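You operate a simulated robot arm through the tools that you are given. There is no shell and no other tool.

The job below is to be done with a simulated two-armed robot. You get a single attempt, and the scene is never put back.

## Task
Water the small planter, then stand it on the riser at MID.
Fine: from the water jug till the soil is dark, jug back; push the riser top down one click; spill none. Set down upright: water jug, small planter.
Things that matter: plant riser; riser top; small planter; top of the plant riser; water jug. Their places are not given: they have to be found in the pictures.

It is judged by the outcome, as a careful person would: the job done as asked, and still so three seconds after it is handed in. It fails if anything else is knocked over, pushed out of place, dropped, spilled or broken.

## Robot
Two 7-joint arms with two-finger parallel grippers on one trunk that stands fixed in place. Base frame: the origin is at the foot of the trunk, x ahead of it, y to its left, z up; the work surface is at about z = 40. Units: cm, degrees, N and s.
The left shoulder is at [5, 17.7, 95.4], the right one opposite. With the tool pointing down near the work surface each hand reaches from about 10 to 64 cm from the base axis, measured 20 degrees to its own side. Payload 3.43 kg a hand.
The tool frame of a hand sits at the grasp point between the pads (the TCP): z along the fingers, y along the line on which they close. The tips reach 3.4 cm beyond it. The gripper opens to 12.8 cm. The fingers are 2.4 cm wide and 1.2 cm thick; the gripper's body (4.8 by 13 cm) begins 9.6 cm behind the TCP.
Orientation is that of the tool frame in the base frame, as a unit quaternion [w, x, y, z]. With the fingers straight down and closing along the base's y, the tool's x points along the base's -x, its y along +y and its z along -z.

## Interface
- The arms move only by the tool nudge_tool. It takes "left_rows", "right_rows" or both (then of equal length, played together; a hand with none holds still); each is a list of rows, each a list of 7 numbers: the turn, a rotation vector about the tool's x, y, z in units of 120 degrees (1.0 is 120 degrees), then the shift along the tool's x, y, z in units of 300 mm (1.0 is 300 mm), then the gripper command, from -1 (fully open) to 1 (shut), values between in proportion. In form: [[ax, ay, az, tx, ty, tz, jaw], ...]. A call has 1 to 20 rows; each row is the pose to reach, as a shift and turn from the pose commanded when the call began, along the tool's axes at that moment. A call with a number of a shift or a turn outside -1 to 1 is refused whole. Rows are played at 5 a second. More than 5 cm and 8.6 degrees between two rows, or a gripper value outside its range, and nothing of the call is played. Where a pose cannot be reached the arm comes as near as it can. A force on the tool above 40 N (or 10 N above the force at the start of the call, whichever is more), or a blocked arm, ends the call early, and 0.2 s more pass. Each finger travels about 10.8 cm/s and halts on what it meets, pressing with about 28 N; the grip force reading is that of the motor and also rises with nothing between the fingers. The clock runs only during rows and for 0.2 s after the last one: add rows that repeat a pose to give the fingers time. The reply holds the time, the measured pose of the TCP, the force on the tool along the base axes, the opening and the grip force, in the units named above and with some noise, with the torque about the TCP (base axes, N m) and any sound that the robot's microphone picked up.
- Cameras (640 x 400 px; columns grow to the right, rows downward): "scene" is now at [14.03, 4.1, 110.34]; the picture's right is [0.50, -0.86, 0.00], its down [-0.61, -0.36, -0.70] and it looks along [0.61, 0.35, -0.71] (base axes); focal length 246 px, centre (320, 200). "left" rides on the left gripper at [7.6, 1.1, -16] in its tool frame; the picture's right is [-0.15, 0.99, 0.00], its down [-0.88, -0.13, -0.46] and it looks along [-0.45, -0.07, 0.89] (tool axes); focal length 234 px, centre (320, 200). "right" rides on the right gripper at [7.6, -1.1, -16] in its tool frame; the picture's right is [0.15, 0.99, 0.00], its down [-0.88, 0.13, -0.46] and it looks along [-0.45, 0.07, 0.89] (tool axes); focal length 234 px, centre (320, 200).
- camera(camera): a new picture of that camera. No time passes.
- move_column(by): slides the trunk up (or, below 0, down) by that many cm; the arms and the scene camera ride with it, the base frame stays. It gives what a move gives, with no picture.
- pan_tilt(pan, tilt): turns the head with the scene camera to pan (to the left, within 80 degrees either way) and tilt (down, from -29 to 69), counted from straight ahead of the robot. It gives what a move gives.
- locate(camera, pixels): for up to 12 pixels [column, row] of the newest picture of that camera ("zoom" is the newest enlarged one), the place [x, y, z] in the base frame of the surface seen there, good to about 0.3 cm. No time passes.
- enlarge(camera, box): a new picture of the part [left, top, right, bottom] of that camera's present view, enlarged. No time passes.
- finish_job(): hands the job in; it is judged then, once.

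Leave the grippers open and the arms clear of the work at the hand-in unless told otherwise.

The tools are called after "Call:" by a JSON object that holds its "method" and its "body". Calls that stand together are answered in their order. nudge_tool: Moves the arms, as the interface text tells. Its arguments: {"type":"object","properties":{"left_rows":{"type":"array","items":{"type":"array","items":{"type":"number"}}},"right_rows":{"type":"array","items":{"type":"array","items":{"type":"number"}}}},"required":[]} The other tools are called the same way: move_column (by) moves the trunk up or down; pan_tilt (pan, tilt) turns the head that bears the scene camera; camera (camera) takes a picture; locate (camera, pixels) gives the place of the surface under pixels of a picture; enlarge (camera, box) takes an enlarged picture of a part of a camera's view; finish_job () hands the job in.

At the start:

```text
t: 0.0
left_eef_pos: [39.42, 44.35, 86.75]
left_orientation: [0.0, -0.001, 1.0, 0.0]
left_force: [0.3, -0.4, 1.1]
left_torque: [0.0, 0.0, -0.03]
left_width: 12.82
left_gripper_force: 0.0
right_eef_pos: [44.04, 2.5, 92.01]
right_orientation: [0.0, 0.0, 1.0, 0.0]
right_force: [0.5, 0.5, 1.0]
right_torque: [-0.02, -0.02, 0.0]
right_width: 12.79
right_gripper_force: 0.1
trunk travel left (down, up): [-12.5, 27.6]
head pan, tilt (commanded): [30.3, 45.3]
```

scene: 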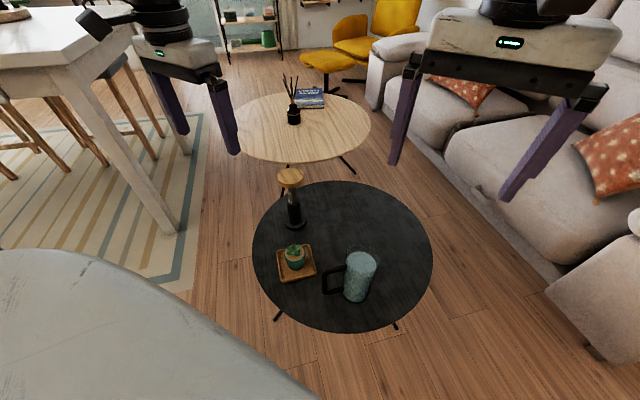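
right: 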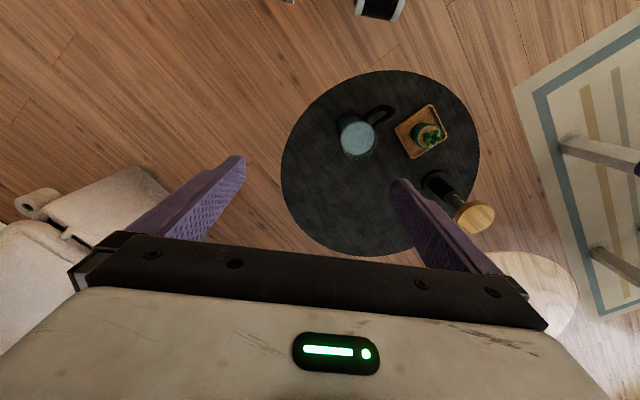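
left: 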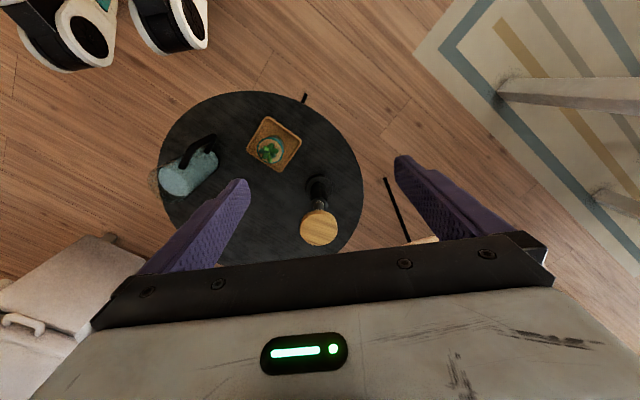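

I see a black round table with a tray holding a small planter (about 295,258 in scene), a blue jug with a dark handle (358,277), and a riser with a wooden top (291,178). I'll enlarge the scene for detail.

Call:
{"method": "enlarge", "body": {"camera": "scene", "box": [240, 150, 440, 330]}}

Call:
{"method": "enlarge", "body": {"camera": "right", "box": [270, 60, 510, 260]}}

Call:
{"method": "enlarge", "body": {"camera": "left", "box": [140, 80, 380, 260]}}

```text
2.22 times, centred on (340, 240) of scene
```

zoom: 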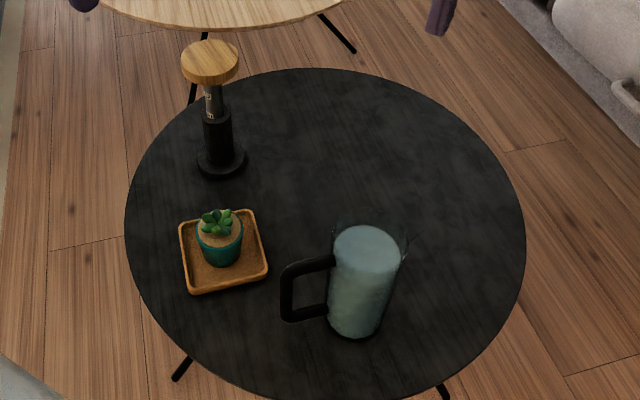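

```text
2.00 times, centred on (390, 160) of right
```

zoom: 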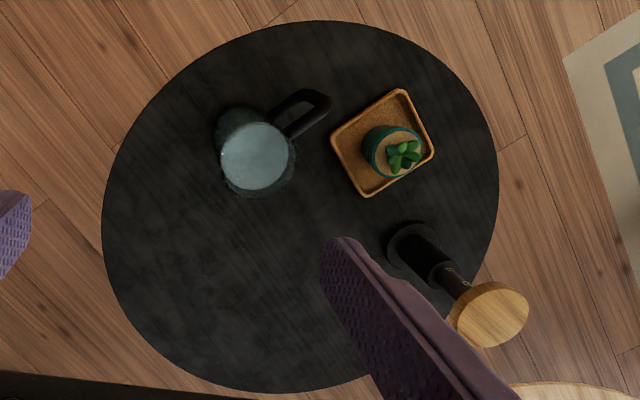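

```text
2.22 times, centred on (260, 170) of left
```

zoom: 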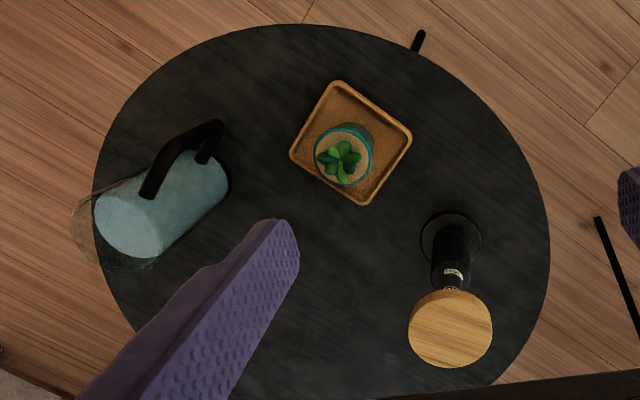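

The jug is a transparent one full of water; the riser is a telescoping post with marks on it. I'll locate the main points in the scene picture.

Call:
{"method": "locate", "body": {"camera": "scene", "pixels": [[291, 178], [282, 178], [301, 180], [293, 215], [294, 228], [295, 250], [283, 270], [313, 268], [358, 263], [330, 268], [355, 298], [320, 230]]}}

Call:
{"method": "enlarge", "body": {"camera": "scene", "box": [265, 160, 325, 200]}}

Call:
{"method": "enlarge", "body": {"camera": "scene", "box": [310, 230, 400, 310]}}

Call:
{"method": "enlarge", "body": {"camera": "scene", "box": [270, 190, 320, 235]}}

```text
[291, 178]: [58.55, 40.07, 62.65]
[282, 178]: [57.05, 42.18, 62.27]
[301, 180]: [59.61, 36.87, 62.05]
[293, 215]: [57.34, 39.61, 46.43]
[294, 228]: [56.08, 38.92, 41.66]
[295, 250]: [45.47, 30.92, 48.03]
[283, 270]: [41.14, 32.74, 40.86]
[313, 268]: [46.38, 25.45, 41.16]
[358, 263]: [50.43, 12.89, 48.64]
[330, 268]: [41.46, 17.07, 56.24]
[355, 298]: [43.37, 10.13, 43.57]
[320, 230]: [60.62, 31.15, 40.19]
```

```text
10.00 times, centred on (295, 180) of scene
```

zoom: 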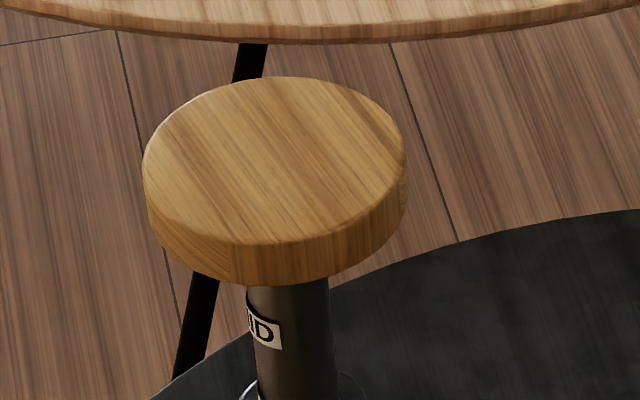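

```text
5.00 times, centred on (355, 270) of scene
```

zoom: 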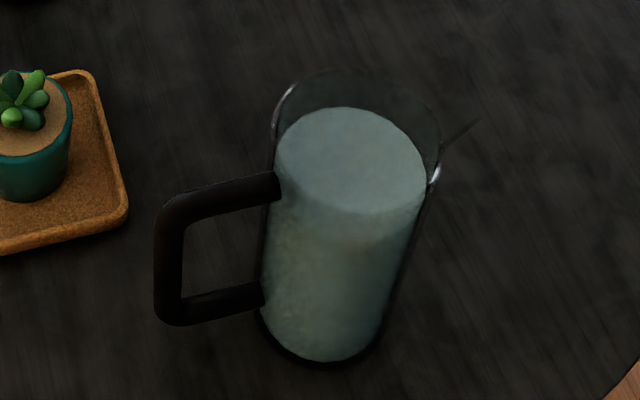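

```text
8.89 times, centred on (295, 212) of scene
```

zoom: 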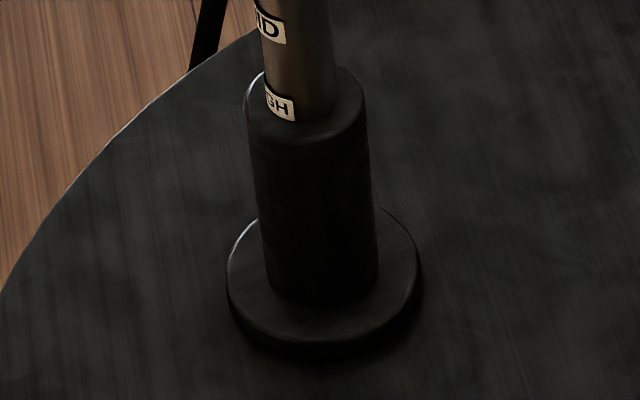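

The riser shows "HIGH" just above the collar and "MID" higher up on the post, so it stands at HIGH. Next I locate label and collar points in this zoom, then do the same for the jug.

Call:
{"method": "locate", "body": {"camera": "zoom", "pixels": [[270, 25], [280, 105], [310, 60], [330, 120], [300, 130], [310, 200], [260, 180], [376, 180], [325, 335], [240, 260], [412, 260], [320, 310]]}}

Call:
{"method": "enlarge", "body": {"camera": "scene", "box": [310, 230, 400, 310]}}

```text
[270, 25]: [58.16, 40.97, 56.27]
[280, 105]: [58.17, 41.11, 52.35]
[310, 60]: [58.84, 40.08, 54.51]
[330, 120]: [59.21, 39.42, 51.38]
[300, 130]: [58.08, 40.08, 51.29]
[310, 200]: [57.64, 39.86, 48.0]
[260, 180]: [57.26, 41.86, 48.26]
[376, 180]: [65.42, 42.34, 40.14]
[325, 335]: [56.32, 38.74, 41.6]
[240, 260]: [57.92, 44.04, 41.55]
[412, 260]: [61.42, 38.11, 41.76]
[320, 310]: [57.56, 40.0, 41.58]
```

```text
5.00 times, centred on (355, 270) of scene
```

zoom: 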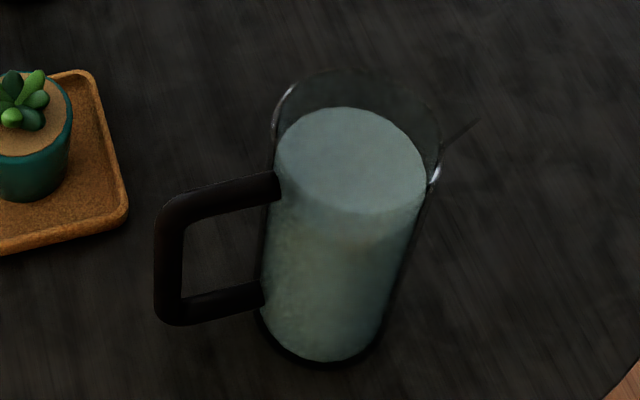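

HIGH sits at z≈52.4 and MID at ≈56.3, so one click is about 4 cm. Now the jug points in this zoom: handle, water surface, rim, spout.

Call:
{"method": "locate", "body": {"camera": "zoom", "pixels": [[275, 188], [170, 215], [170, 310], [255, 295], [350, 160], [280, 160], [420, 165], [350, 110], [350, 208], [470, 125], [436, 170], [300, 350]]}}

Call:
{"method": "enlarge", "body": {"camera": "right", "box": [320, 80, 480, 180]}}

```text
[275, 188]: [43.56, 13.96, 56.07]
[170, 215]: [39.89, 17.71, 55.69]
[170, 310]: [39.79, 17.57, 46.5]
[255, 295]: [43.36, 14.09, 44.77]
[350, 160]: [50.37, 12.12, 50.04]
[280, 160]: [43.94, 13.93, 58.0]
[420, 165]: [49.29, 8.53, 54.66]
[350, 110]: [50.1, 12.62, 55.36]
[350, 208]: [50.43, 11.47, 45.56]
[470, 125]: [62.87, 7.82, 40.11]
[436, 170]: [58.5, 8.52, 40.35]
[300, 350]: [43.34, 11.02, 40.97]
```

```text
4.00 times, centred on (400, 130) of right
```

zoom: 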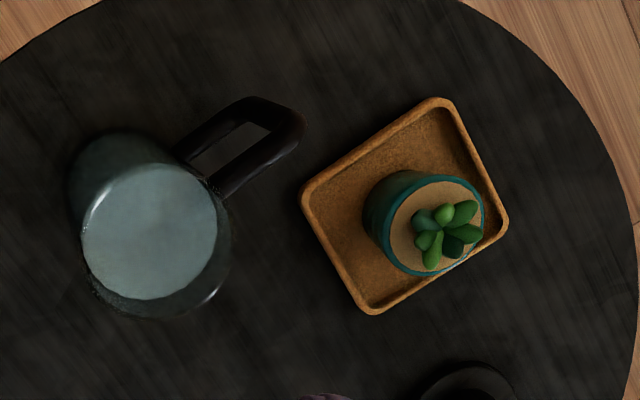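

The jug's handle points toward the robot's left (about 39.8, 17.6), the jug axis is near (46.9, 11), the water is at z≈56 and the rim near z≈59.5. My plan is to use the left arm, coming over the handle. First I'll shift the right hand out to the right and bring the left hand nearer for a closer look.

Call:
{"method": "nudge_tool", "body": {"left_rows": [[0, 0, 0, 0.014, -0.1, 0.036, -1], [0, 0, 0, 0.028, -0.2, 0.072, -1], [0, 0, 0, 0.042, -0.3, 0.108, -1], [0, 0, 0, 0.056, -0.4, 0.144, -1], [0, 0, 0, 0.07, -0.5, 0.18, -1], [0, 0, 0, 0.084, -0.6, 0.216, -1], [0, 0, 0, 0.098, -0.7, 0.252, -1], [0, 0, 0, 0.113, -0.8, 0.292, -1]], "right_rows": [[0, 0, 0, 0, -0.1, 0, -1], [0, 0, 0, 0, -0.2, 0, -1], [0, 0, 0, 0, -0.3, 0, -1], [0, 0, 0, 0, -0.4, 0, -1], [0, 0, 0, 0, -0.5, 0, -1], [0, 0, 0, 0, -0.6, 0, -1], [0, 0, 0, 0, -0.7, 0, -1], [0, 0, 0, 0, -0.8, 0, -1]]}}

Call:
{"method": "camera", "body": {"camera": "left"}}

Call:
{"method": "camera", "body": {"camera": "scene"}}

```text
t: 1.8
left_eef_pos: [36.05, 20.18, 77.91]
left_orientation: [0.0, -0.001, 1.0, 0.0]
left_force: [-0.5, -0.5, -0.7]
left_torque: [-0.01, 0.07, 0.0]
left_width: 12.79
left_gripper_force: 0.1
right_eef_pos: [43.62, -21.39, 91.78]
right_orientation: [0.0, -0.001, 1.0, 0.0]
right_force: [0.0, -1.0, 0.9]
right_torque: [0.01, 0.01, 0.0]
right_width: 12.81
right_gripper_force: 0.0
trunk travel left (down, up): [-12.5, 27.6]
head pan, tilt (commanded): [30.3, 45.3]
```

```text
taken
```

left: 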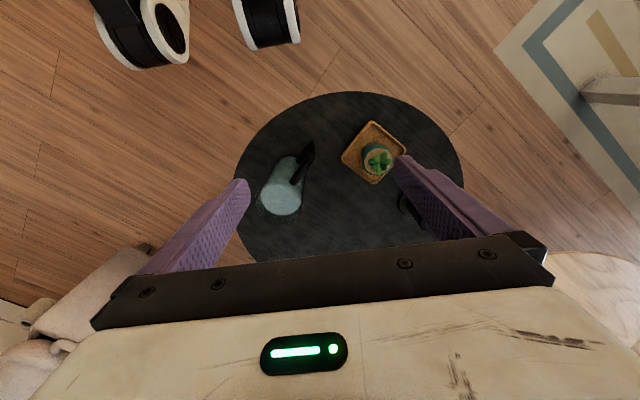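

```text
taken
```

scene: 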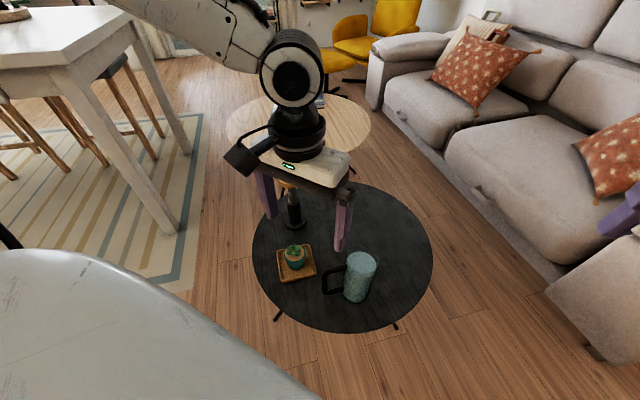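

Now the jug is at (287,187) and the planter at (377,160) in the left picture. I'll enlarge both.

Call:
{"method": "enlarge", "body": {"camera": "left", "box": [240, 125, 340, 225]}}

Call:
{"method": "enlarge", "body": {"camera": "left", "box": [330, 115, 420, 190]}}

Call:
{"method": "enlarge", "body": {"camera": "scene", "box": [275, 235, 325, 285]}}

```text
4.00 times, centred on (290, 175) of left
```

zoom: 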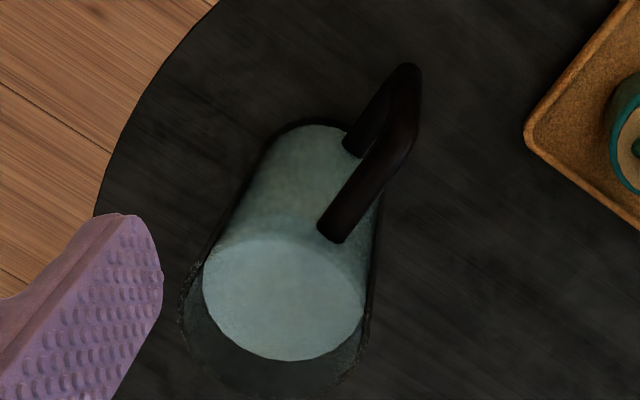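

```text
5.33 times, centred on (375, 152) of left
```

zoom: 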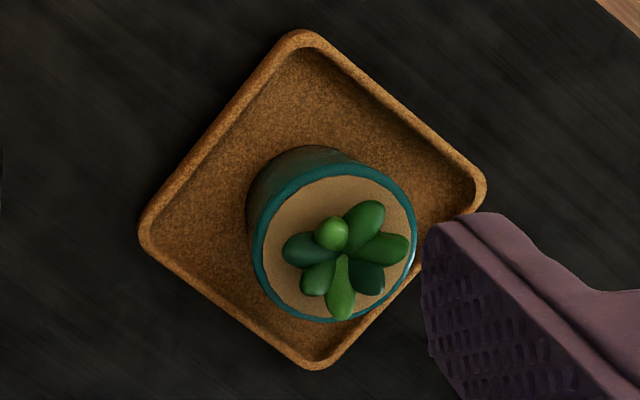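

```text
8.00 times, centred on (300, 260) of scene
```

zoom: 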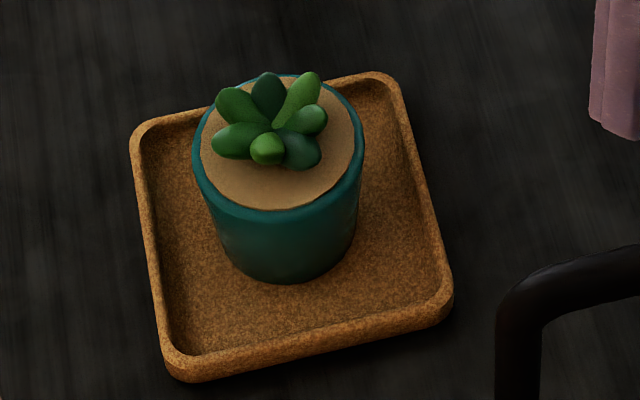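

The newest zoom is the planter from the scene camera. I'll locate its rim, soil, base and the tray.

Call:
{"method": "locate", "body": {"camera": "zoom", "pixels": [[240, 185], [285, 205], [205, 155], [355, 150], [285, 78], [335, 185], [285, 278], [240, 320], [265, 345], [150, 250], [430, 230], [267, 145]]}}

Call:
{"method": "enlarge", "body": {"camera": "left", "box": [330, 115, 420, 190]}}

```text
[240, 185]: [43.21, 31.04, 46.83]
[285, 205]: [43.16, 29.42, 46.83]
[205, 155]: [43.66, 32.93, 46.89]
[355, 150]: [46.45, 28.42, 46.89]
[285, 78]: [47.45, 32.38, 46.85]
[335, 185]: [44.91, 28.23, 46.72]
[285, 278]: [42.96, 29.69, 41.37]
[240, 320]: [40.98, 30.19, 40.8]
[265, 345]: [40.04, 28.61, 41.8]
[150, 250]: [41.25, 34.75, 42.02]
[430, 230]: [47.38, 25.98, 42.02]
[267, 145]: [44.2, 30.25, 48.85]
```

```text
5.33 times, centred on (375, 152) of left
```

zoom: 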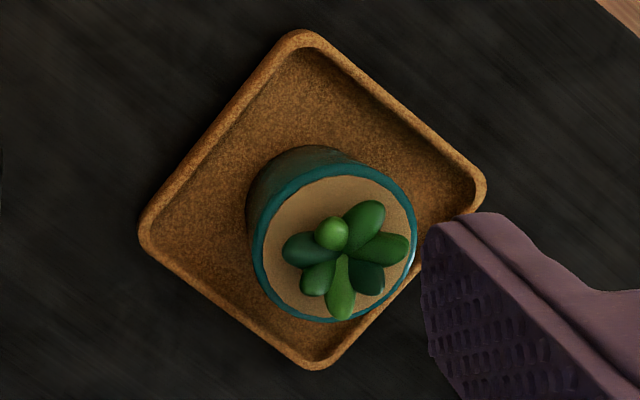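

Call:
{"method": "locate", "body": {"camera": "zoom", "pixels": [[262, 245], [412, 235], [335, 167], [335, 318], [300, 210], [300, 295], [300, 38], [148, 235], [478, 185], [315, 360], [340, 255], [330, 230]]}}

Call:
{"method": "enlarge", "body": {"camera": "left", "box": [240, 125, 340, 225]}}

```text
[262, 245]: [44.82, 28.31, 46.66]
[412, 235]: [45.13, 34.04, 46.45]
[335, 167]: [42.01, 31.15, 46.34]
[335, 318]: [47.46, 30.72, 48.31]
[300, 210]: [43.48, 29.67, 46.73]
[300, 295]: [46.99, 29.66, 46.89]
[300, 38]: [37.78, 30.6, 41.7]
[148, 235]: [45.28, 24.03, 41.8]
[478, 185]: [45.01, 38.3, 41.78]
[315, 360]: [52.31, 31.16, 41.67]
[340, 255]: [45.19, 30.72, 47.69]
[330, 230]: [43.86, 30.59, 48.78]
```

```text
4.00 times, centred on (290, 175) of left
```

zoom: 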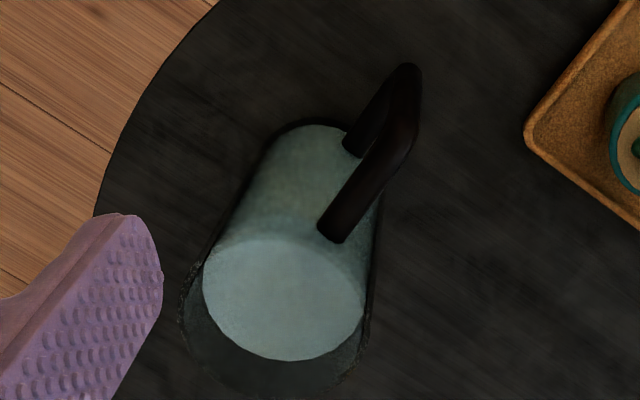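

The pot centre is near (45.1, 31.1), rim z≈47, and the tray is centred around it with its corners along the base axes. Now the jug points in this zoom.

Call:
{"method": "locate", "body": {"camera": "zoom", "pixels": [[332, 232], [400, 130], [408, 72], [350, 148], [285, 300], [360, 300], [210, 290], [285, 358], [183, 300], [315, 128], [240, 215], [370, 330]]}}

Call:
{"method": "enlarge", "body": {"camera": "scene", "box": [330, 240, 390, 310]}}

```text
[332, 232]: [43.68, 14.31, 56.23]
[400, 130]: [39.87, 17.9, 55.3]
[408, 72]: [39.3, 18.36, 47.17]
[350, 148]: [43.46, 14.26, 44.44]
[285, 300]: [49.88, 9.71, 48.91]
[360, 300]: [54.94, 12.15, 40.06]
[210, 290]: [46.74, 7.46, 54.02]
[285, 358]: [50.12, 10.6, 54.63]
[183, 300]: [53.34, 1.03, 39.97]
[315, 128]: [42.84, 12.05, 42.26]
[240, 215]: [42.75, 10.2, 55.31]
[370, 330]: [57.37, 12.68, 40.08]
```

```text
5.71 times, centred on (360, 275) of scene
```

zoom: 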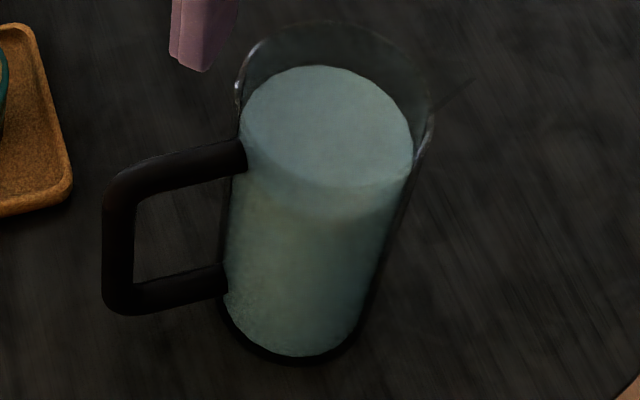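

Findings:
- **Jug:** axis about (46.4, 11.1), radius about 4.1, handle to the left-rear at 135°, spout opposite.
- **Grasp:** the left hand will come in over the handle, inclined 35° from vertical, with the fingers closing across the handle–spout line.

First I move to a pre-grasp pose about 15 cm back along the approach, above the rim.

Call:
{"method": "nudge_tool", "body": {"left_rows": [[0.0143, -0.0345, 0.0454, -0.0165, -0.0112, 0.0586, -1], [0.0286, -0.0691, 0.0907, -0.0329, -0.0223, 0.1172, -1], [0.0429, -0.1036, 0.1361, -0.0494, -0.0335, 0.1759, -1], [0.0573, -0.1382, 0.1815, -0.0659, -0.0447, 0.2345, -1], [0.0716, -0.1727, 0.2269, -0.0823, -0.0558, 0.2931, -1], [0.0859, -0.2072, 0.2722, -0.0988, -0.067, 0.3517, -1], [0.1002, -0.2418, 0.3176, -0.1152, -0.0781, 0.4104, -1], [0.1145, -0.2763, 0.363, -0.1317, -0.0893, 0.469, -1], [0.1145, -0.2763, 0.363, -0.1317, -0.0893, 0.469, -1]]}}

Call:
{"method": "camera", "body": {"camera": "left"}}

Call:
{"method": "camera", "body": {"camera": "scene"}}

```text
t: 3.8
left_eef_pos: [39.82, 17.58, 63.93]
left_orientation: [0.279, 0.365, 0.881, -0.116]
left_force: [0.3, 0.5, -0.2]
left_torque: [-0.01, 0.04, 0.0]
left_width: 12.8
left_gripper_force: 0.1
right_eef_pos: [43.79, -21.35, 91.88]
right_orientation: [0.0, -0.001, 1.0, 0.001]
right_force: [-0.3, 0.1, 0.8]
right_torque: [-0.02, 0.01, 0.03]
right_width: 12.79
right_gripper_force: 0.1
trunk travel left (down, up): [-12.5, 27.6]
head pan, tilt (commanded): [30.3, 45.3]
```

```text
taken
```

left: 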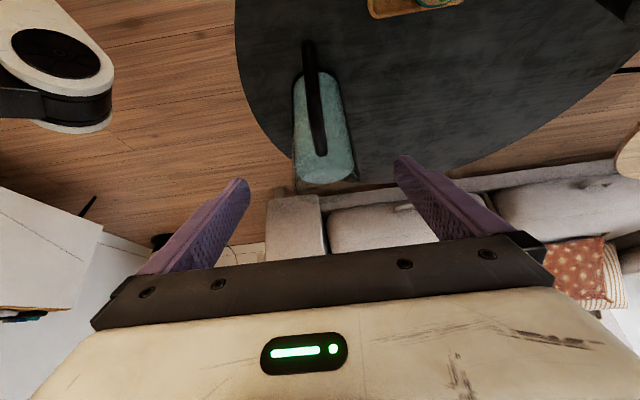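

```text
taken
```

scene: 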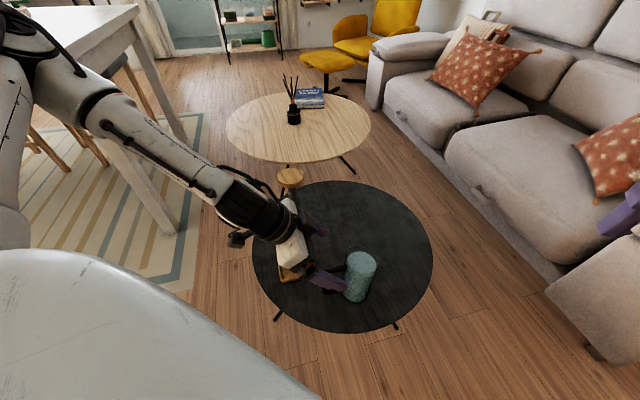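

The orientation came out as planned, and the jug sits between the fingers in the left picture (handle from (308,45) to (320,155)). I'll check the alignment by locating points on the handle and jug.

Call:
{"method": "enlarge", "body": {"camera": "left", "box": [270, 30, 380, 200]}}

Call:
{"method": "locate", "body": {"camera": "left", "pixels": [[308, 45], [309, 60], [313, 100], [318, 140], [320, 153], [296, 120], [350, 120], [325, 178], [300, 90], [340, 85]]}}

```text
2.35 times, centred on (325, 115) of left
```

zoom: 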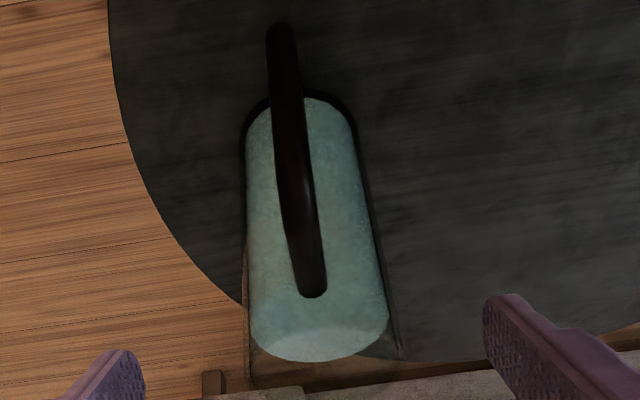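

```text
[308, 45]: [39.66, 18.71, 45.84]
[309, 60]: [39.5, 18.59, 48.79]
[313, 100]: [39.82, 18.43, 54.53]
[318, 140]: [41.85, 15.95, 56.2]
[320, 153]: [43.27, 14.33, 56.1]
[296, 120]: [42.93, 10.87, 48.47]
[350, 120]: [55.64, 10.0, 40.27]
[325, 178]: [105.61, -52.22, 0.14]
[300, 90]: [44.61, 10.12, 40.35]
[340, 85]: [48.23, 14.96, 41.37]
```

The jug is aligned within about 0.3 cm. I advance 15 cm along the tool axis with open fingers to straddle the jug.

Call:
{"method": "nudge_tool", "body": {"left_rows": [[0, 0, 0, 0, 0, 0.08, -1], [0, 0, 0, 0, 0, 0.16, -1], [0, 0, 0, 0, 0, 0.24, -1], [0, 0, 0, 0, 0, 0.32, -1], [0, 0, 0, 0, 0, 0.4, -1], [0, 0, 0, 0, 0, 0.46, -1], [0, 0, 0, 0, 0, 0.506, -1], [0, 0, 0, 0, 0, 0.506, -1]]}}

Call:
{"method": "camera", "body": {"camera": "left"}}

Call:
{"method": "enlarge", "body": {"camera": "scene", "box": [250, 200, 430, 320]}}

```text
t: 5.6
left_eef_pos: [43.84, 15.98, 59.19]
left_orientation: [0.277, 0.364, 0.882, -0.114]
left_force: [-0.1, 0.0, -0.2]
left_torque: [0.0, 0.0, -0.01]
left_width: 12.78
left_gripper_force: 0.0
left hand out of reach, approached as far as the arm can: row 3, 4, 5, 6, 7, 8
right_eef_pos: [43.79, -21.5, 91.87]
right_orientation: [0.0, 0.0, 1.0, 0.0]
right_force: [0.3, -0.6, -0.7]
right_torque: [-0.01, 0.01, 0.03]
right_width: 12.79
right_gripper_force: 0.1
trunk travel left (down, up): [-12.5, 27.6]
head pan, tilt (commanded): [30.3, 45.3]
```

```text
taken
```

left: 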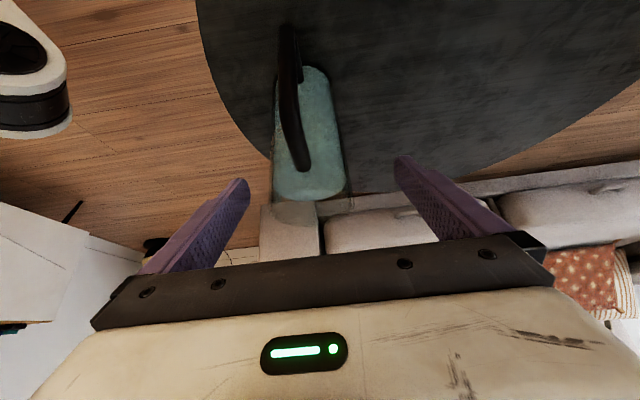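

```text
3.33 times, centred on (340, 260) of scene
```

zoom: 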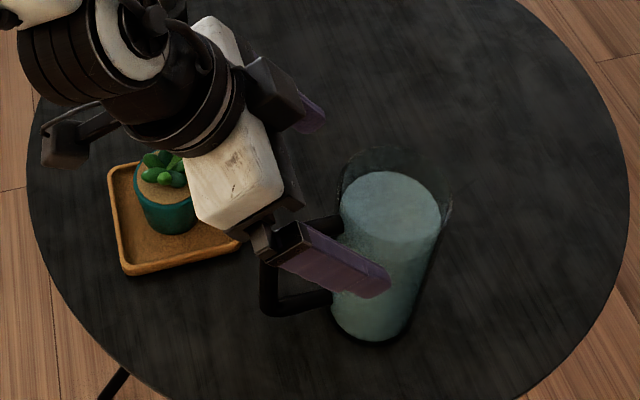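

The left arm ran out of reach on row 3, so the hand has stopped short at (43.8, 16.0, 59.2), with nothing touched. I'll back off along the tool axis, then lower the trunk to bring the shoulder nearer.

Call:
{"method": "nudge_tool", "body": {"left_rows": [[0, 0, 0, 0, 0, -0.08, -1], [0, 0, 0, 0, 0, -0.16, -1], [0, 0, 0, 0, 0, -0.24, -1], [0, 0, 0, 0, 0, -0.32, -1], [0, 0, 0, 0, 0, -0.4, -1], [0, 0, 0, 0, 0, -0.46, -1], [0, 0, 0, 0, 0, -0.506, -1], [0, 0, 0, 0, 0, -0.506, -1]]}}

```text
t: 7.4
left_eef_pos: [37.94, 22.16, 71.75]
left_orientation: [0.278, 0.365, 0.881, -0.115]
left_force: [-0.7, 0.8, 0.0]
left_torque: [-0.01, -0.01, -0.01]
left_width: 12.8
left_gripper_force: 0.1
right_eef_pos: [43.78, -21.38, 91.81]
right_orientation: [0.0, 0.0, 1.0, 0.0]
right_force: [-0.7, -0.2, 0.3]
right_torque: [-0.02, -0.01, 0.0]
right_width: 12.81
right_gripper_force: 0.0
trunk travel left (down, up): [-12.5, 27.6]
head pan, tilt (commanded): [30.3, 45.3]
```

Reach here seems limited by joint geometry rather than distance. To test safely, I'll raise the trunk 5 cm and try the same grasp pose up in the air, at the height relative to the shoulder it would have with the trunk lowered 12 cm.

Call:
{"method": "move_column", "body": {"by": 5}}

Call:
{"method": "nudge_tool", "body": {"left_rows": [[0, 0, 0, -0.0361, -0.0102, 0.0778, -1], [0, 0, 0, -0.0721, -0.0204, 0.1557, -1], [0, 0, 0, -0.1082, -0.0307, 0.2335, -1], [0, 0, 0, -0.1442, -0.0409, 0.3113, -1], [0, 0, 0, -0.1803, -0.0511, 0.3892, -1], [0, 0, 0, -0.2163, -0.0613, 0.467, -1], [0, 0, 0, -0.2163, -0.0613, 0.467, -1]]}}

Call:
{"method": "camera", "body": {"camera": "scene"}}

```text
t: 8.3
left_eef_pos: [37.91, 22.26, 76.8]
left_orientation: [0.278, 0.364, 0.882, -0.114]
left_force: [0.6, -0.2, 0.1]
left_torque: [0.0, 0.01, -0.01]
left_width: 12.8
left_gripper_force: 0.1
right_eef_pos: [43.82, -21.31, 96.78]
right_orientation: [0.0, 0.0, 1.0, 0.0]
right_force: [0.5, -0.1, -0.8]
right_torque: [-0.02, 0.02, -0.03]
right_width: 12.81
right_gripper_force: 0.0
trunk travel left (down, up): [-17.5, 22.6]
head pan, tilt (commanded): [30.3, 45.3]
```

```text
t: 9.9
left_eef_pos: [46.13, 11.27, 68.89]
left_orientation: [0.278, 0.365, 0.881, -0.115]
left_force: [-0.8, 0.8, 0.8]
left_torque: [0.03, 0.0, 0.0]
left_width: 12.82
left_gripper_force: 0.0
right_eef_pos: [43.79, -21.36, 96.86]
right_orientation: [0.0, 0.0, 1.0, 0.0]
right_force: [-0.2, 0.6, -0.9]
right_torque: [0.0, 0.0, 0.04]
right_width: 12.79
right_gripper_force: 0.0
trunk travel left (down, up): [-17.5, 22.6]
head pan, tilt (commanded): [30.3, 45.3]
```

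```text
taken
```

scene: 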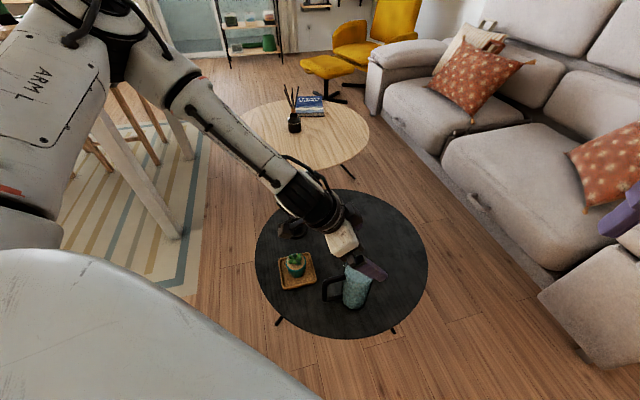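

Reachable in that geometry, so the pick will work with the trunk at −12. I'll also test the pour pose here in the air with the empty hand (17 cm higher than the real one), first the upright start of the pour.

Call:
{"method": "nudge_tool", "body": {"left_rows": [[0, 0, 0, 0.0629, 0.0492, -0.0577, -1], [0, 0, 0, 0.1258, 0.0984, -0.1153, -1], [0, 0, 0, 0.1887, 0.1477, -0.173, -1], [0, 0, 0, 0.2516, 0.1969, -0.2307, -1], [0, 0, 0, 0.3144, 0.2461, -0.2883, -1], [0, 0, 0, 0.3773, 0.2953, -0.346, -1], [0, 0, 0, 0.4402, 0.3446, -0.4037, -1], [0, 0, 0, 0.5031, 0.3938, -0.4613, -1], [0, 0, 0, 0.566, 0.443, -0.519, -1], [0, 0, 0, 0.566, 0.443, -0.519, -1]]}}

Call:
{"method": "nudge_tool", "body": {"left_rows": [[0, 0.0417, 0, 0.0217, 0, -0.002, -1], [0, 0.0833, 0, 0.0433, 0, -0.004, -1], [0, 0.125, 0, 0.0552, 0, -0.0125, -1], [0, 0.1667, 0, 0.067, 0, -0.021, -1], [0, 0.2083, 0, 0.0787, 0, -0.0222, -1], [0, 0.25, 0, 0.0903, 0, -0.0233, -1], [0, 0.2917, 0, 0.0972, 0, -0.0227, -1], [0, 0.3333, 0, 0.104, 0, -0.022, -1], [0, 0.375, 0, 0.1035, 0, -0.0227, -1], [0, 0.4167, 0, 0.103, 0, -0.0233, -1], [0, 0.4583, 0, 0.0948, 0, -0.0263, -1], [0, 0.5, 0, 0.0867, 0, -0.0293, -1], [0, 0.5417, 0, 0.0625, 0, -0.0462, -1], [0, 0.5833, 0, 0.0383, 0, -0.063, -1], [0, 0.5833, 0, 0.0383, 0, -0.063, -1]]}}

Call:
{"method": "camera", "body": {"camera": "scene"}}

```text
t: 12.1
left_eef_pos: [39.2, 37.04, 71.97]
left_orientation: [0.278, 0.365, 0.881, -0.115]
left_force: [0.8, -0.1, -0.8]
left_torque: [0.01, -0.02, 0.0]
left_width: 12.81
left_gripper_force: 0.1
right_eef_pos: [43.85, -21.39, 96.9]
right_orientation: [0.0, 0.001, 1.0, 0.001]
right_force: [-0.1, -0.4, 0.2]
right_torque: [-0.04, -0.02, 0.01]
right_width: 12.8
right_gripper_force: 0.1
trunk travel left (down, up): [-17.5, 22.6]
head pan, tilt (commanded): [30.3, 45.3]
```

```text
t: 15.3
left_eef_pos: [38.07, 38.69, 72.85]
left_orientation: [-0.279, 0.365, 0.881, 0.112]
left_force: [-0.1, -0.5, -0.2]
left_torque: [-0.05, -0.04, 0.03]
left_width: 12.79
left_gripper_force: 0.1
left hand out of reach, approached as far as the arm can: row 14, 15
right_eef_pos: [43.81, -21.28, 96.89]
right_orientation: [0.0, 0.0, 1.0, 0.0]
right_force: [-0.3, 0.6, 0.1]
right_torque: [-0.03, 0.0, 0.0]
right_width: 12.81
right_gripper_force: 0.1
trunk travel left (down, up): [-17.5, 22.6]
head pan, tilt (commanded): [30.3, 45.3]
```

```text
taken
```

scene: 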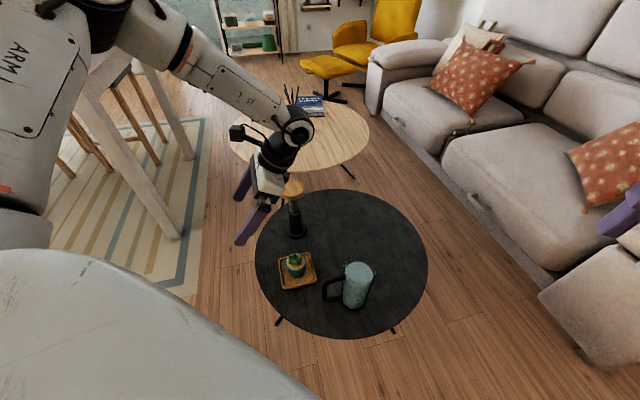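

The tilt is reachable to about 70°, and the scene camera has a clear view of the pot from here. I'll go back up to the pre-grasp direction over the jug.

Call:
{"method": "nudge_tool", "body": {"left_rows": [[0, -0.0583, 0, -0.0325, -0.0454, -0.0519, -1], [0, -0.1167, 0, -0.065, -0.0908, -0.1037, -1], [0, -0.175, 0, -0.0975, -0.1362, -0.1556, -1], [0, -0.2333, 0, -0.13, -0.1816, -0.2075, -1], [0, -0.2917, 0, -0.1625, -0.227, -0.2594, -1], [0, -0.35, 0, -0.195, -0.2724, -0.3112, -1], [0, -0.4083, 0, -0.2275, -0.3178, -0.3631, -1], [0, -0.4667, 0, -0.26, -0.3632, -0.415, -1], [0, -0.525, 0, -0.2925, -0.4086, -0.4668, -1], [0, -0.5833, 0, -0.325, -0.454, -0.5187, -1], [0, -0.5833, 0, -0.325, -0.454, -0.5187, -1]]}}

Call:
{"method": "move_column", "body": {"by": -10}}

```text
t: 17.7
left_eef_pos: [40.87, 18.26, 81.34]
left_orientation: [0.284, 0.366, 0.877, -0.128]
left_force: [0.3, 0.1, -0.4]
left_torque: [0.0, -0.05, 0.03]
left_width: 12.82
left_gripper_force: 0.0
left hand out of reach, approached as far as the arm can: row 1, 2, 3, 4, 5, 6, 7, 8, 9, 10, 11
right_eef_pos: [43.73, -21.35, 96.82]
right_orientation: [0.0, 0.0, 1.0, 0.001]
right_force: [0.2, 0.6, -0.4]
right_torque: [0.03, 0.0, 0.0]
right_width: 12.82
right_gripper_force: 0.0
trunk travel left (down, up): [-17.5, 22.6]
head pan, tilt (commanded): [30.3, 45.3]
```

```text
t: 19.1
left_eef_pos: [40.88, 18.27, 71.27]
left_orientation: [0.284, 0.366, 0.877, -0.129]
left_force: [-0.4, 0.1, -0.4]
left_torque: [0.03, 0.02, -0.02]
left_width: 12.82
left_gripper_force: 0.0
right_eef_pos: [43.84, -21.22, 86.94]
right_orientation: [0.0, 0.0, 1.0, 0.0]
right_force: [-0.6, 0.6, 0.4]
right_torque: [0.02, -0.04, -0.02]
right_width: 12.78
right_gripper_force: 0.1
trunk travel left (down, up): [-7.5, 32.6]
head pan, tilt (commanded): [30.3, 45.3]
```

The pre-grasp that close to the shoulder is at the arm's limit, so I'll go about it differently. I raise the trunk back 5 cm, place the hand directly over the grasp at z≈63.8 (a shoulder-relative pose I know is reachable), and then descend with the trunk itself.

Call:
{"method": "move_column", "body": {"by": 5}}

Call:
{"method": "nudge_tool", "body": {"left_rows": [[-0.0015, 0.0016, 0.0001, 0.0033, -0.004, 0.0718, -1], [-0.0029, 0.0032, 0.0002, 0.0067, -0.0079, 0.1435, -1], [-0.0044, 0.0048, 0.0003, 0.01, -0.0119, 0.2153, -1], [-0.0059, 0.0064, 0.0004, 0.0133, -0.0159, 0.287, -1], [-0.0074, 0.008, 0.0005, 0.0166, -0.0199, 0.3588, -1], [-0.0088, 0.0096, 0.0006, 0.02, -0.0238, 0.4305, -1], [-0.0103, 0.0112, 0.0007, 0.0233, -0.0278, 0.5023, -1], [-0.0103, 0.0112, 0.0007, 0.0233, -0.0278, 0.5023, -1]]}}

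Call:
{"method": "camera", "body": {"camera": "left"}}

Call:
{"method": "enlarge", "body": {"camera": "scene", "box": [250, 200, 430, 320]}}

```text
t: 20.0
left_eef_pos: [40.83, 18.29, 76.3]
left_orientation: [0.284, 0.366, 0.877, -0.13]
left_force: [0.1, -0.1, 0.5]
left_torque: [0.01, -0.02, -0.02]
left_width: 12.79
left_gripper_force: 0.0
right_eef_pos: [43.7, -21.26, 91.85]
right_orientation: [0.0, 0.001, 1.0, 0.0]
right_force: [-0.6, -0.3, -0.4]
right_torque: [0.0, 0.01, -0.01]
right_width: 12.79
right_gripper_force: 0.0
trunk travel left (down, up): [-12.5, 27.6]
head pan, tilt (commanded): [30.3, 45.3]
```

```text
t: 21.8
left_eef_pos: [45.83, 11.77, 63.78]
left_orientation: [0.278, 0.366, 0.881, -0.115]
left_force: [0.3, -0.8, -0.2]
left_torque: [0.0, -0.01, -0.01]
left_width: 12.8
left_gripper_force: 0.0
left hand out of reach, approached as far as the arm can: row 1, 2, 3, 4, 5
right_eef_pos: [43.74, -21.34, 91.88]
right_orientation: [-0.001, 0.0, 1.0, -0.001]
right_force: [-0.7, -0.1, -0.7]
right_torque: [0.01, -0.01, -0.01]
right_width: 12.83
right_gripper_force: 0.0
trunk travel left (down, up): [-12.5, 27.6]
head pan, tilt (commanded): [30.3, 45.3]
```

```text
taken
```

left: 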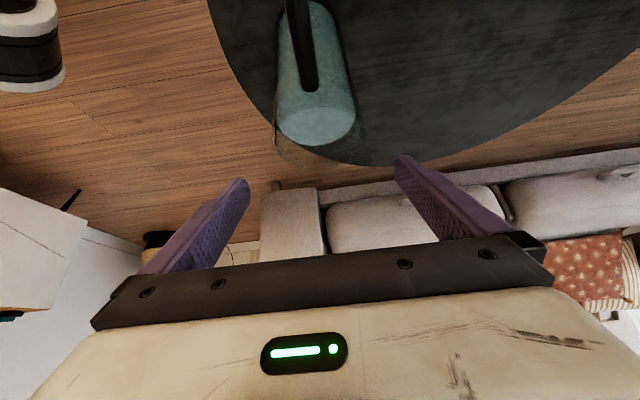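

```text
3.33 times, centred on (340, 260) of scene
```

zoom: 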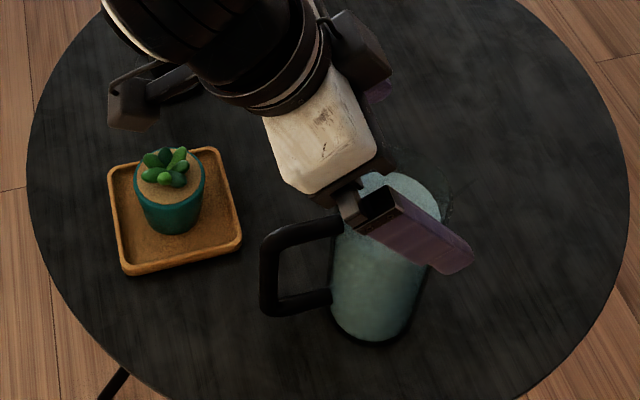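

The hand is aligned over the jug: the predicted water-disc centre is (313,122) and I see it at about (316,122). I descend with the trunk in two steps, checking forces between.

Call:
{"method": "move_column", "body": {"by": -6}}

Call:
{"method": "camera", "body": {"camera": "left"}}

Call:
{"method": "enlarge", "body": {"camera": "scene", "box": [260, 190, 440, 310]}}

```text
t: 22.8
left_eef_pos: [45.85, 11.6, 57.65]
left_orientation: [0.277, 0.366, 0.881, -0.115]
left_force: [0.0, 0.0, 0.8]
left_torque: [-0.06, -0.02, 0.01]
left_width: 12.8
left_gripper_force: 0.0
right_eef_pos: [43.83, -21.35, 85.91]
right_orientation: [0.0, 0.001, 1.0, 0.0]
right_force: [0.2, 0.1, -0.2]
right_torque: [-0.01, 0.0, 0.02]
right_width: 12.81
right_gripper_force: 0.0
trunk travel left (down, up): [-6.5, 33.6]
head pan, tilt (commanded): [30.3, 45.3]
```

```text
taken
```

left: 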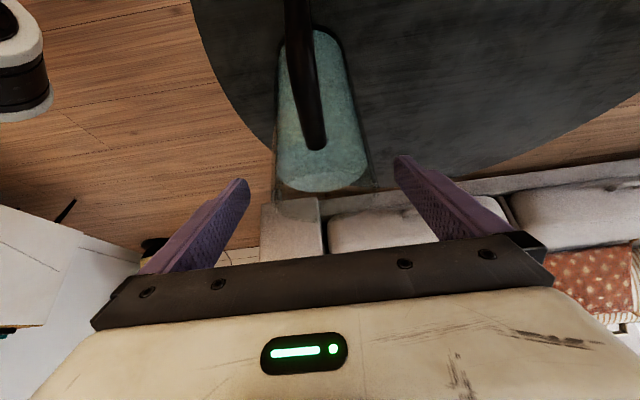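

```text
3.33 times, centred on (350, 250) of scene
```

zoom: 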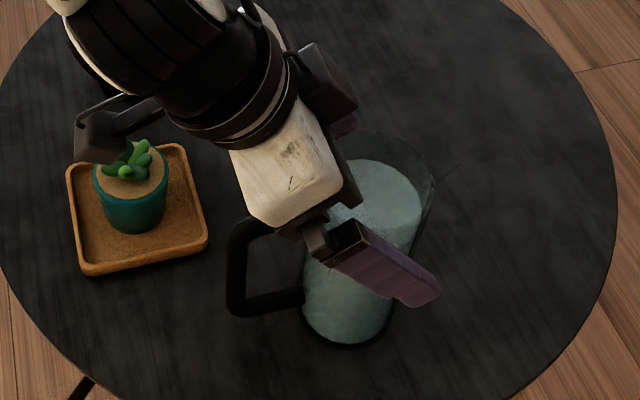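

Fingers straddle the jug with clearance and there is no contact force. I continue down 6.2 cm.

Call:
{"method": "move_column", "body": {"by": -6.1}}

Call:
{"method": "camera", "body": {"camera": "left"}}

Call:
{"method": "enlarge", "body": {"camera": "scene", "box": [260, 180, 440, 300]}}

```text
t: 23.8
left_eef_pos: [45.8, 11.71, 51.7]
left_orientation: [0.277, 0.366, 0.881, -0.115]
left_force: [0.2, 0.1, -0.4]
left_torque: [-0.01, 0.01, 0.0]
left_width: 12.78
left_gripper_force: 0.1
right_eef_pos: [43.76, -21.37, 79.72]
right_orientation: [0.001, 0.0, 1.0, 0.0]
right_force: [-0.1, -0.5, 0.0]
right_torque: [0.0, 0.0, -0.01]
right_width: 12.8
right_gripper_force: 0.1
trunk travel left (down, up): [-0.4, 39.7]
head pan, tilt (commanded): [30.3, 45.3]
```

```text
taken
```

left: 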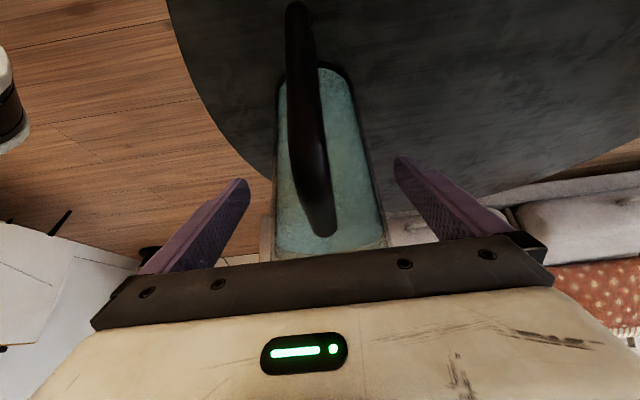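

```text
3.33 times, centred on (350, 240) of scene
```

zoom: 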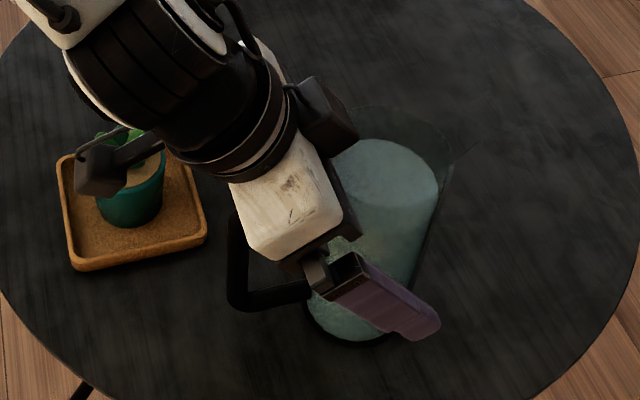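

The jug lies centred between the fingers (edges at 275 and 380, the fingertips at 245 and 400). I close the gripper, slowly at first.

Call:
{"method": "nudge_tool", "body": {"left_rows": [[0, 0, 0, 0, 0, 0, -0.6], [0, 0, 0, 0, 0, 0, -0.4], [0, 0, 0, 0, 0, 0, -0.3], [0, 0, 0, 0, 0, 0, -0.2], [0, 0, 0, 0, 0, 0, 0.2], [0, 0, 0, 0, 0, 0, 0.6], [0, 0, 0, 0, 0, 0, 1], [0, 0, 0, 0, 0, 0, 1], [0, 0, 0, 0, 0, 0, 1]]}}

Call:
{"method": "camera", "body": {"camera": "left"}}

Call:
{"method": "enlarge", "body": {"camera": "scene", "box": [260, 180, 440, 300]}}

```text
t: 25.8
left_eef_pos: [45.91, 11.76, 51.69]
left_orientation: [0.278, 0.366, 0.881, -0.115]
left_force: [3.3, 2.6, 3.2]
left_torque: [-0.02, -0.2, 0.01]
left_width: 8.23
left_gripper_force: 27.7
right_eef_pos: [43.75, -21.26, 79.78]
right_orientation: [0.0, 0.0, 1.0, 0.0]
right_force: [-0.4, -0.2, -0.1]
right_torque: [-0.03, -0.03, -0.02]
right_width: 12.79
right_gripper_force: 0.1
trunk travel left (down, up): [-0.4, 39.7]
head pan, tilt (commanded): [30.3, 45.3]
```

```text
taken
```

left: 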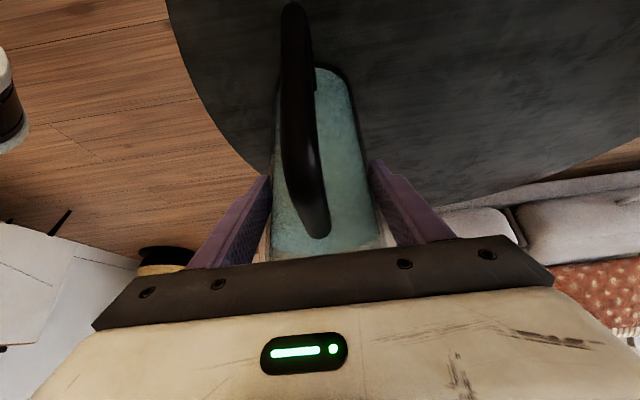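

```text
3.33 times, centred on (350, 240) of scene
```

zoom: 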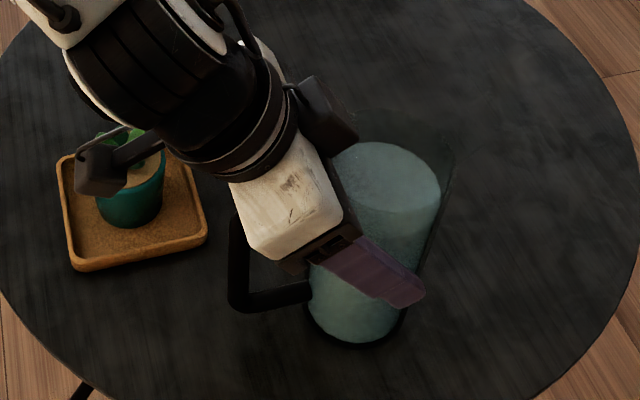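

The jug is gripped at 8.23 cm width with 27.7 N. I note the grasp pose, TCP (45.85, 11.72, 51.7). I lift 1.5 cm with the trunk to check the weight and the grip.

Call:
{"method": "move_column", "body": {"by": 1.5}}

Call:
{"method": "camera", "body": {"camera": "left"}}

Call:
{"method": "enlarge", "body": {"camera": "scene", "box": [260, 180, 440, 300]}}

```text
t: 26.4
left_eef_pos: [45.79, 11.67, 53.12]
left_orientation: [0.276, 0.365, 0.882, -0.115]
left_force: [-0.3, -0.1, -10.4]
left_torque: [-0.01, 0.06, 0.0]
left_width: 8.21
left_gripper_force: 27.8
right_eef_pos: [43.86, -21.41, 81.19]
right_orientation: [0.0, 0.0, 1.0, 0.0]
right_force: [0.1, 0.6, -0.1]
right_torque: [0.01, -0.01, -0.02]
right_width: 12.8
right_gripper_force: 0.0
trunk travel left (down, up): [-1.9, 38.2]
head pan, tilt (commanded): [30.3, 45.3]
```

```text
taken
```

left: 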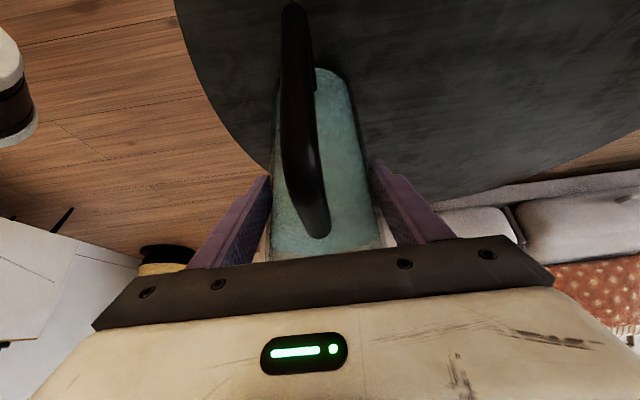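

```text
3.33 times, centred on (350, 240) of scene
```

zoom: 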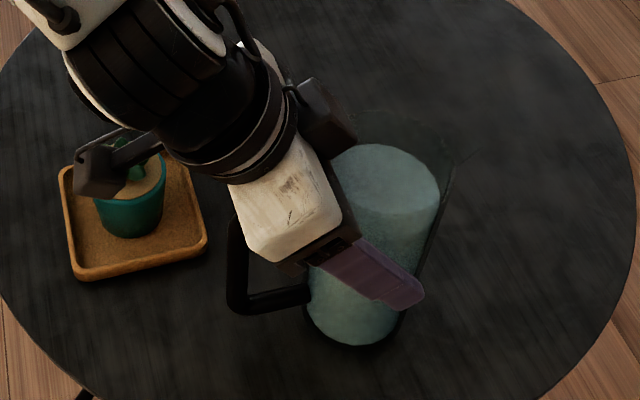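

The load is 10.4 N (about 1.06 kg) and the jug has not moved in the hand. I raise the trunk a further 10.5 cm so the jug base clears the plant.

Call:
{"method": "move_column", "body": {"by": 5}}

Call:
{"method": "move_column", "body": {"by": 5.5}}

Call:
{"method": "camera", "body": {"camera": "left"}}

Call:
{"method": "camera", "body": {"camera": "scene"}}

```text
t: 27.3
left_eef_pos: [45.84, 11.65, 58.1]
left_orientation: [0.277, 0.365, 0.881, -0.115]
left_force: [-0.5, 0.2, -11.4]
left_torque: [0.02, 0.06, 0.02]
left_width: 8.24
left_gripper_force: 28.1
right_eef_pos: [43.81, -21.39, 86.14]
right_orientation: [-0.001, 0.0, 1.0, 0.0]
right_force: [0.6, 0.5, -0.5]
right_torque: [-0.02, 0.03, 0.01]
right_width: 12.8
right_gripper_force: 0.0
trunk travel left (down, up): [-6.9, 33.2]
head pan, tilt (commanded): [30.3, 45.3]
```

```text
t: 28.3
left_eef_pos: [45.9, 11.63, 63.71]
left_orientation: [0.277, 0.365, 0.881, -0.115]
left_force: [1.2, 0.0, -9.5]
left_torque: [0.0, 0.04, -0.01]
left_width: 8.22
left_gripper_force: 27.6
right_eef_pos: [43.76, -21.43, 91.75]
right_orientation: [-0.001, 0.0, 1.0, 0.0]
right_force: [0.7, -0.3, -0.1]
right_torque: [-0.02, -0.01, 0.03]
right_width: 12.77
right_gripper_force: 0.1
trunk travel left (down, up): [-12.4, 27.7]
head pan, tilt (commanded): [30.3, 45.3]
```

```text
taken
```

left: 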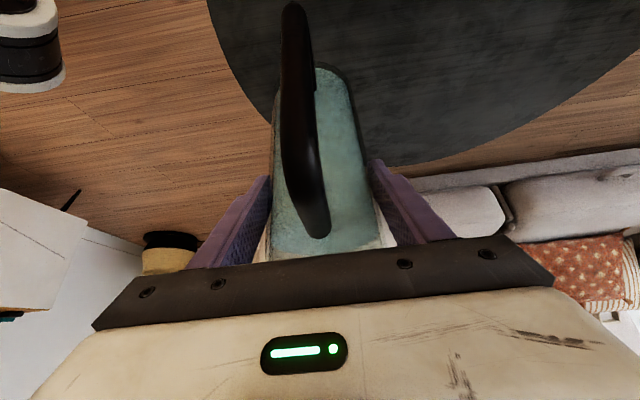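

```text
taken
```

scene: 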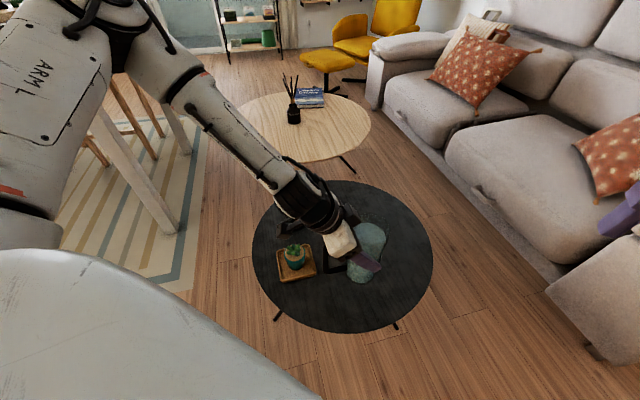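

The jug is held steadily at z 63.7. I enlarge the scene on the jug to see the spout better.

Call:
{"method": "enlarge", "body": {"camera": "scene", "box": [325, 205, 405, 295]}}

```text
4.44 times, centred on (365, 250) of scene
```

zoom: 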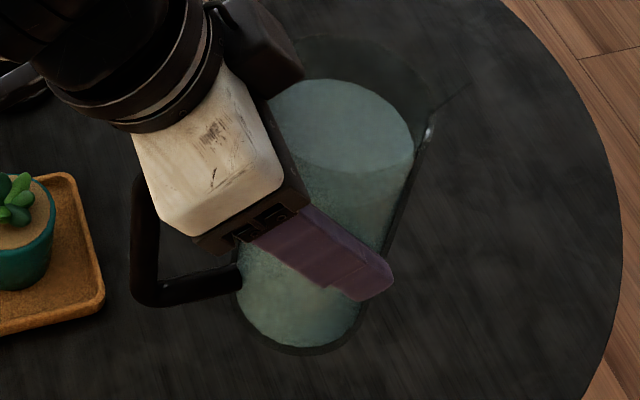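

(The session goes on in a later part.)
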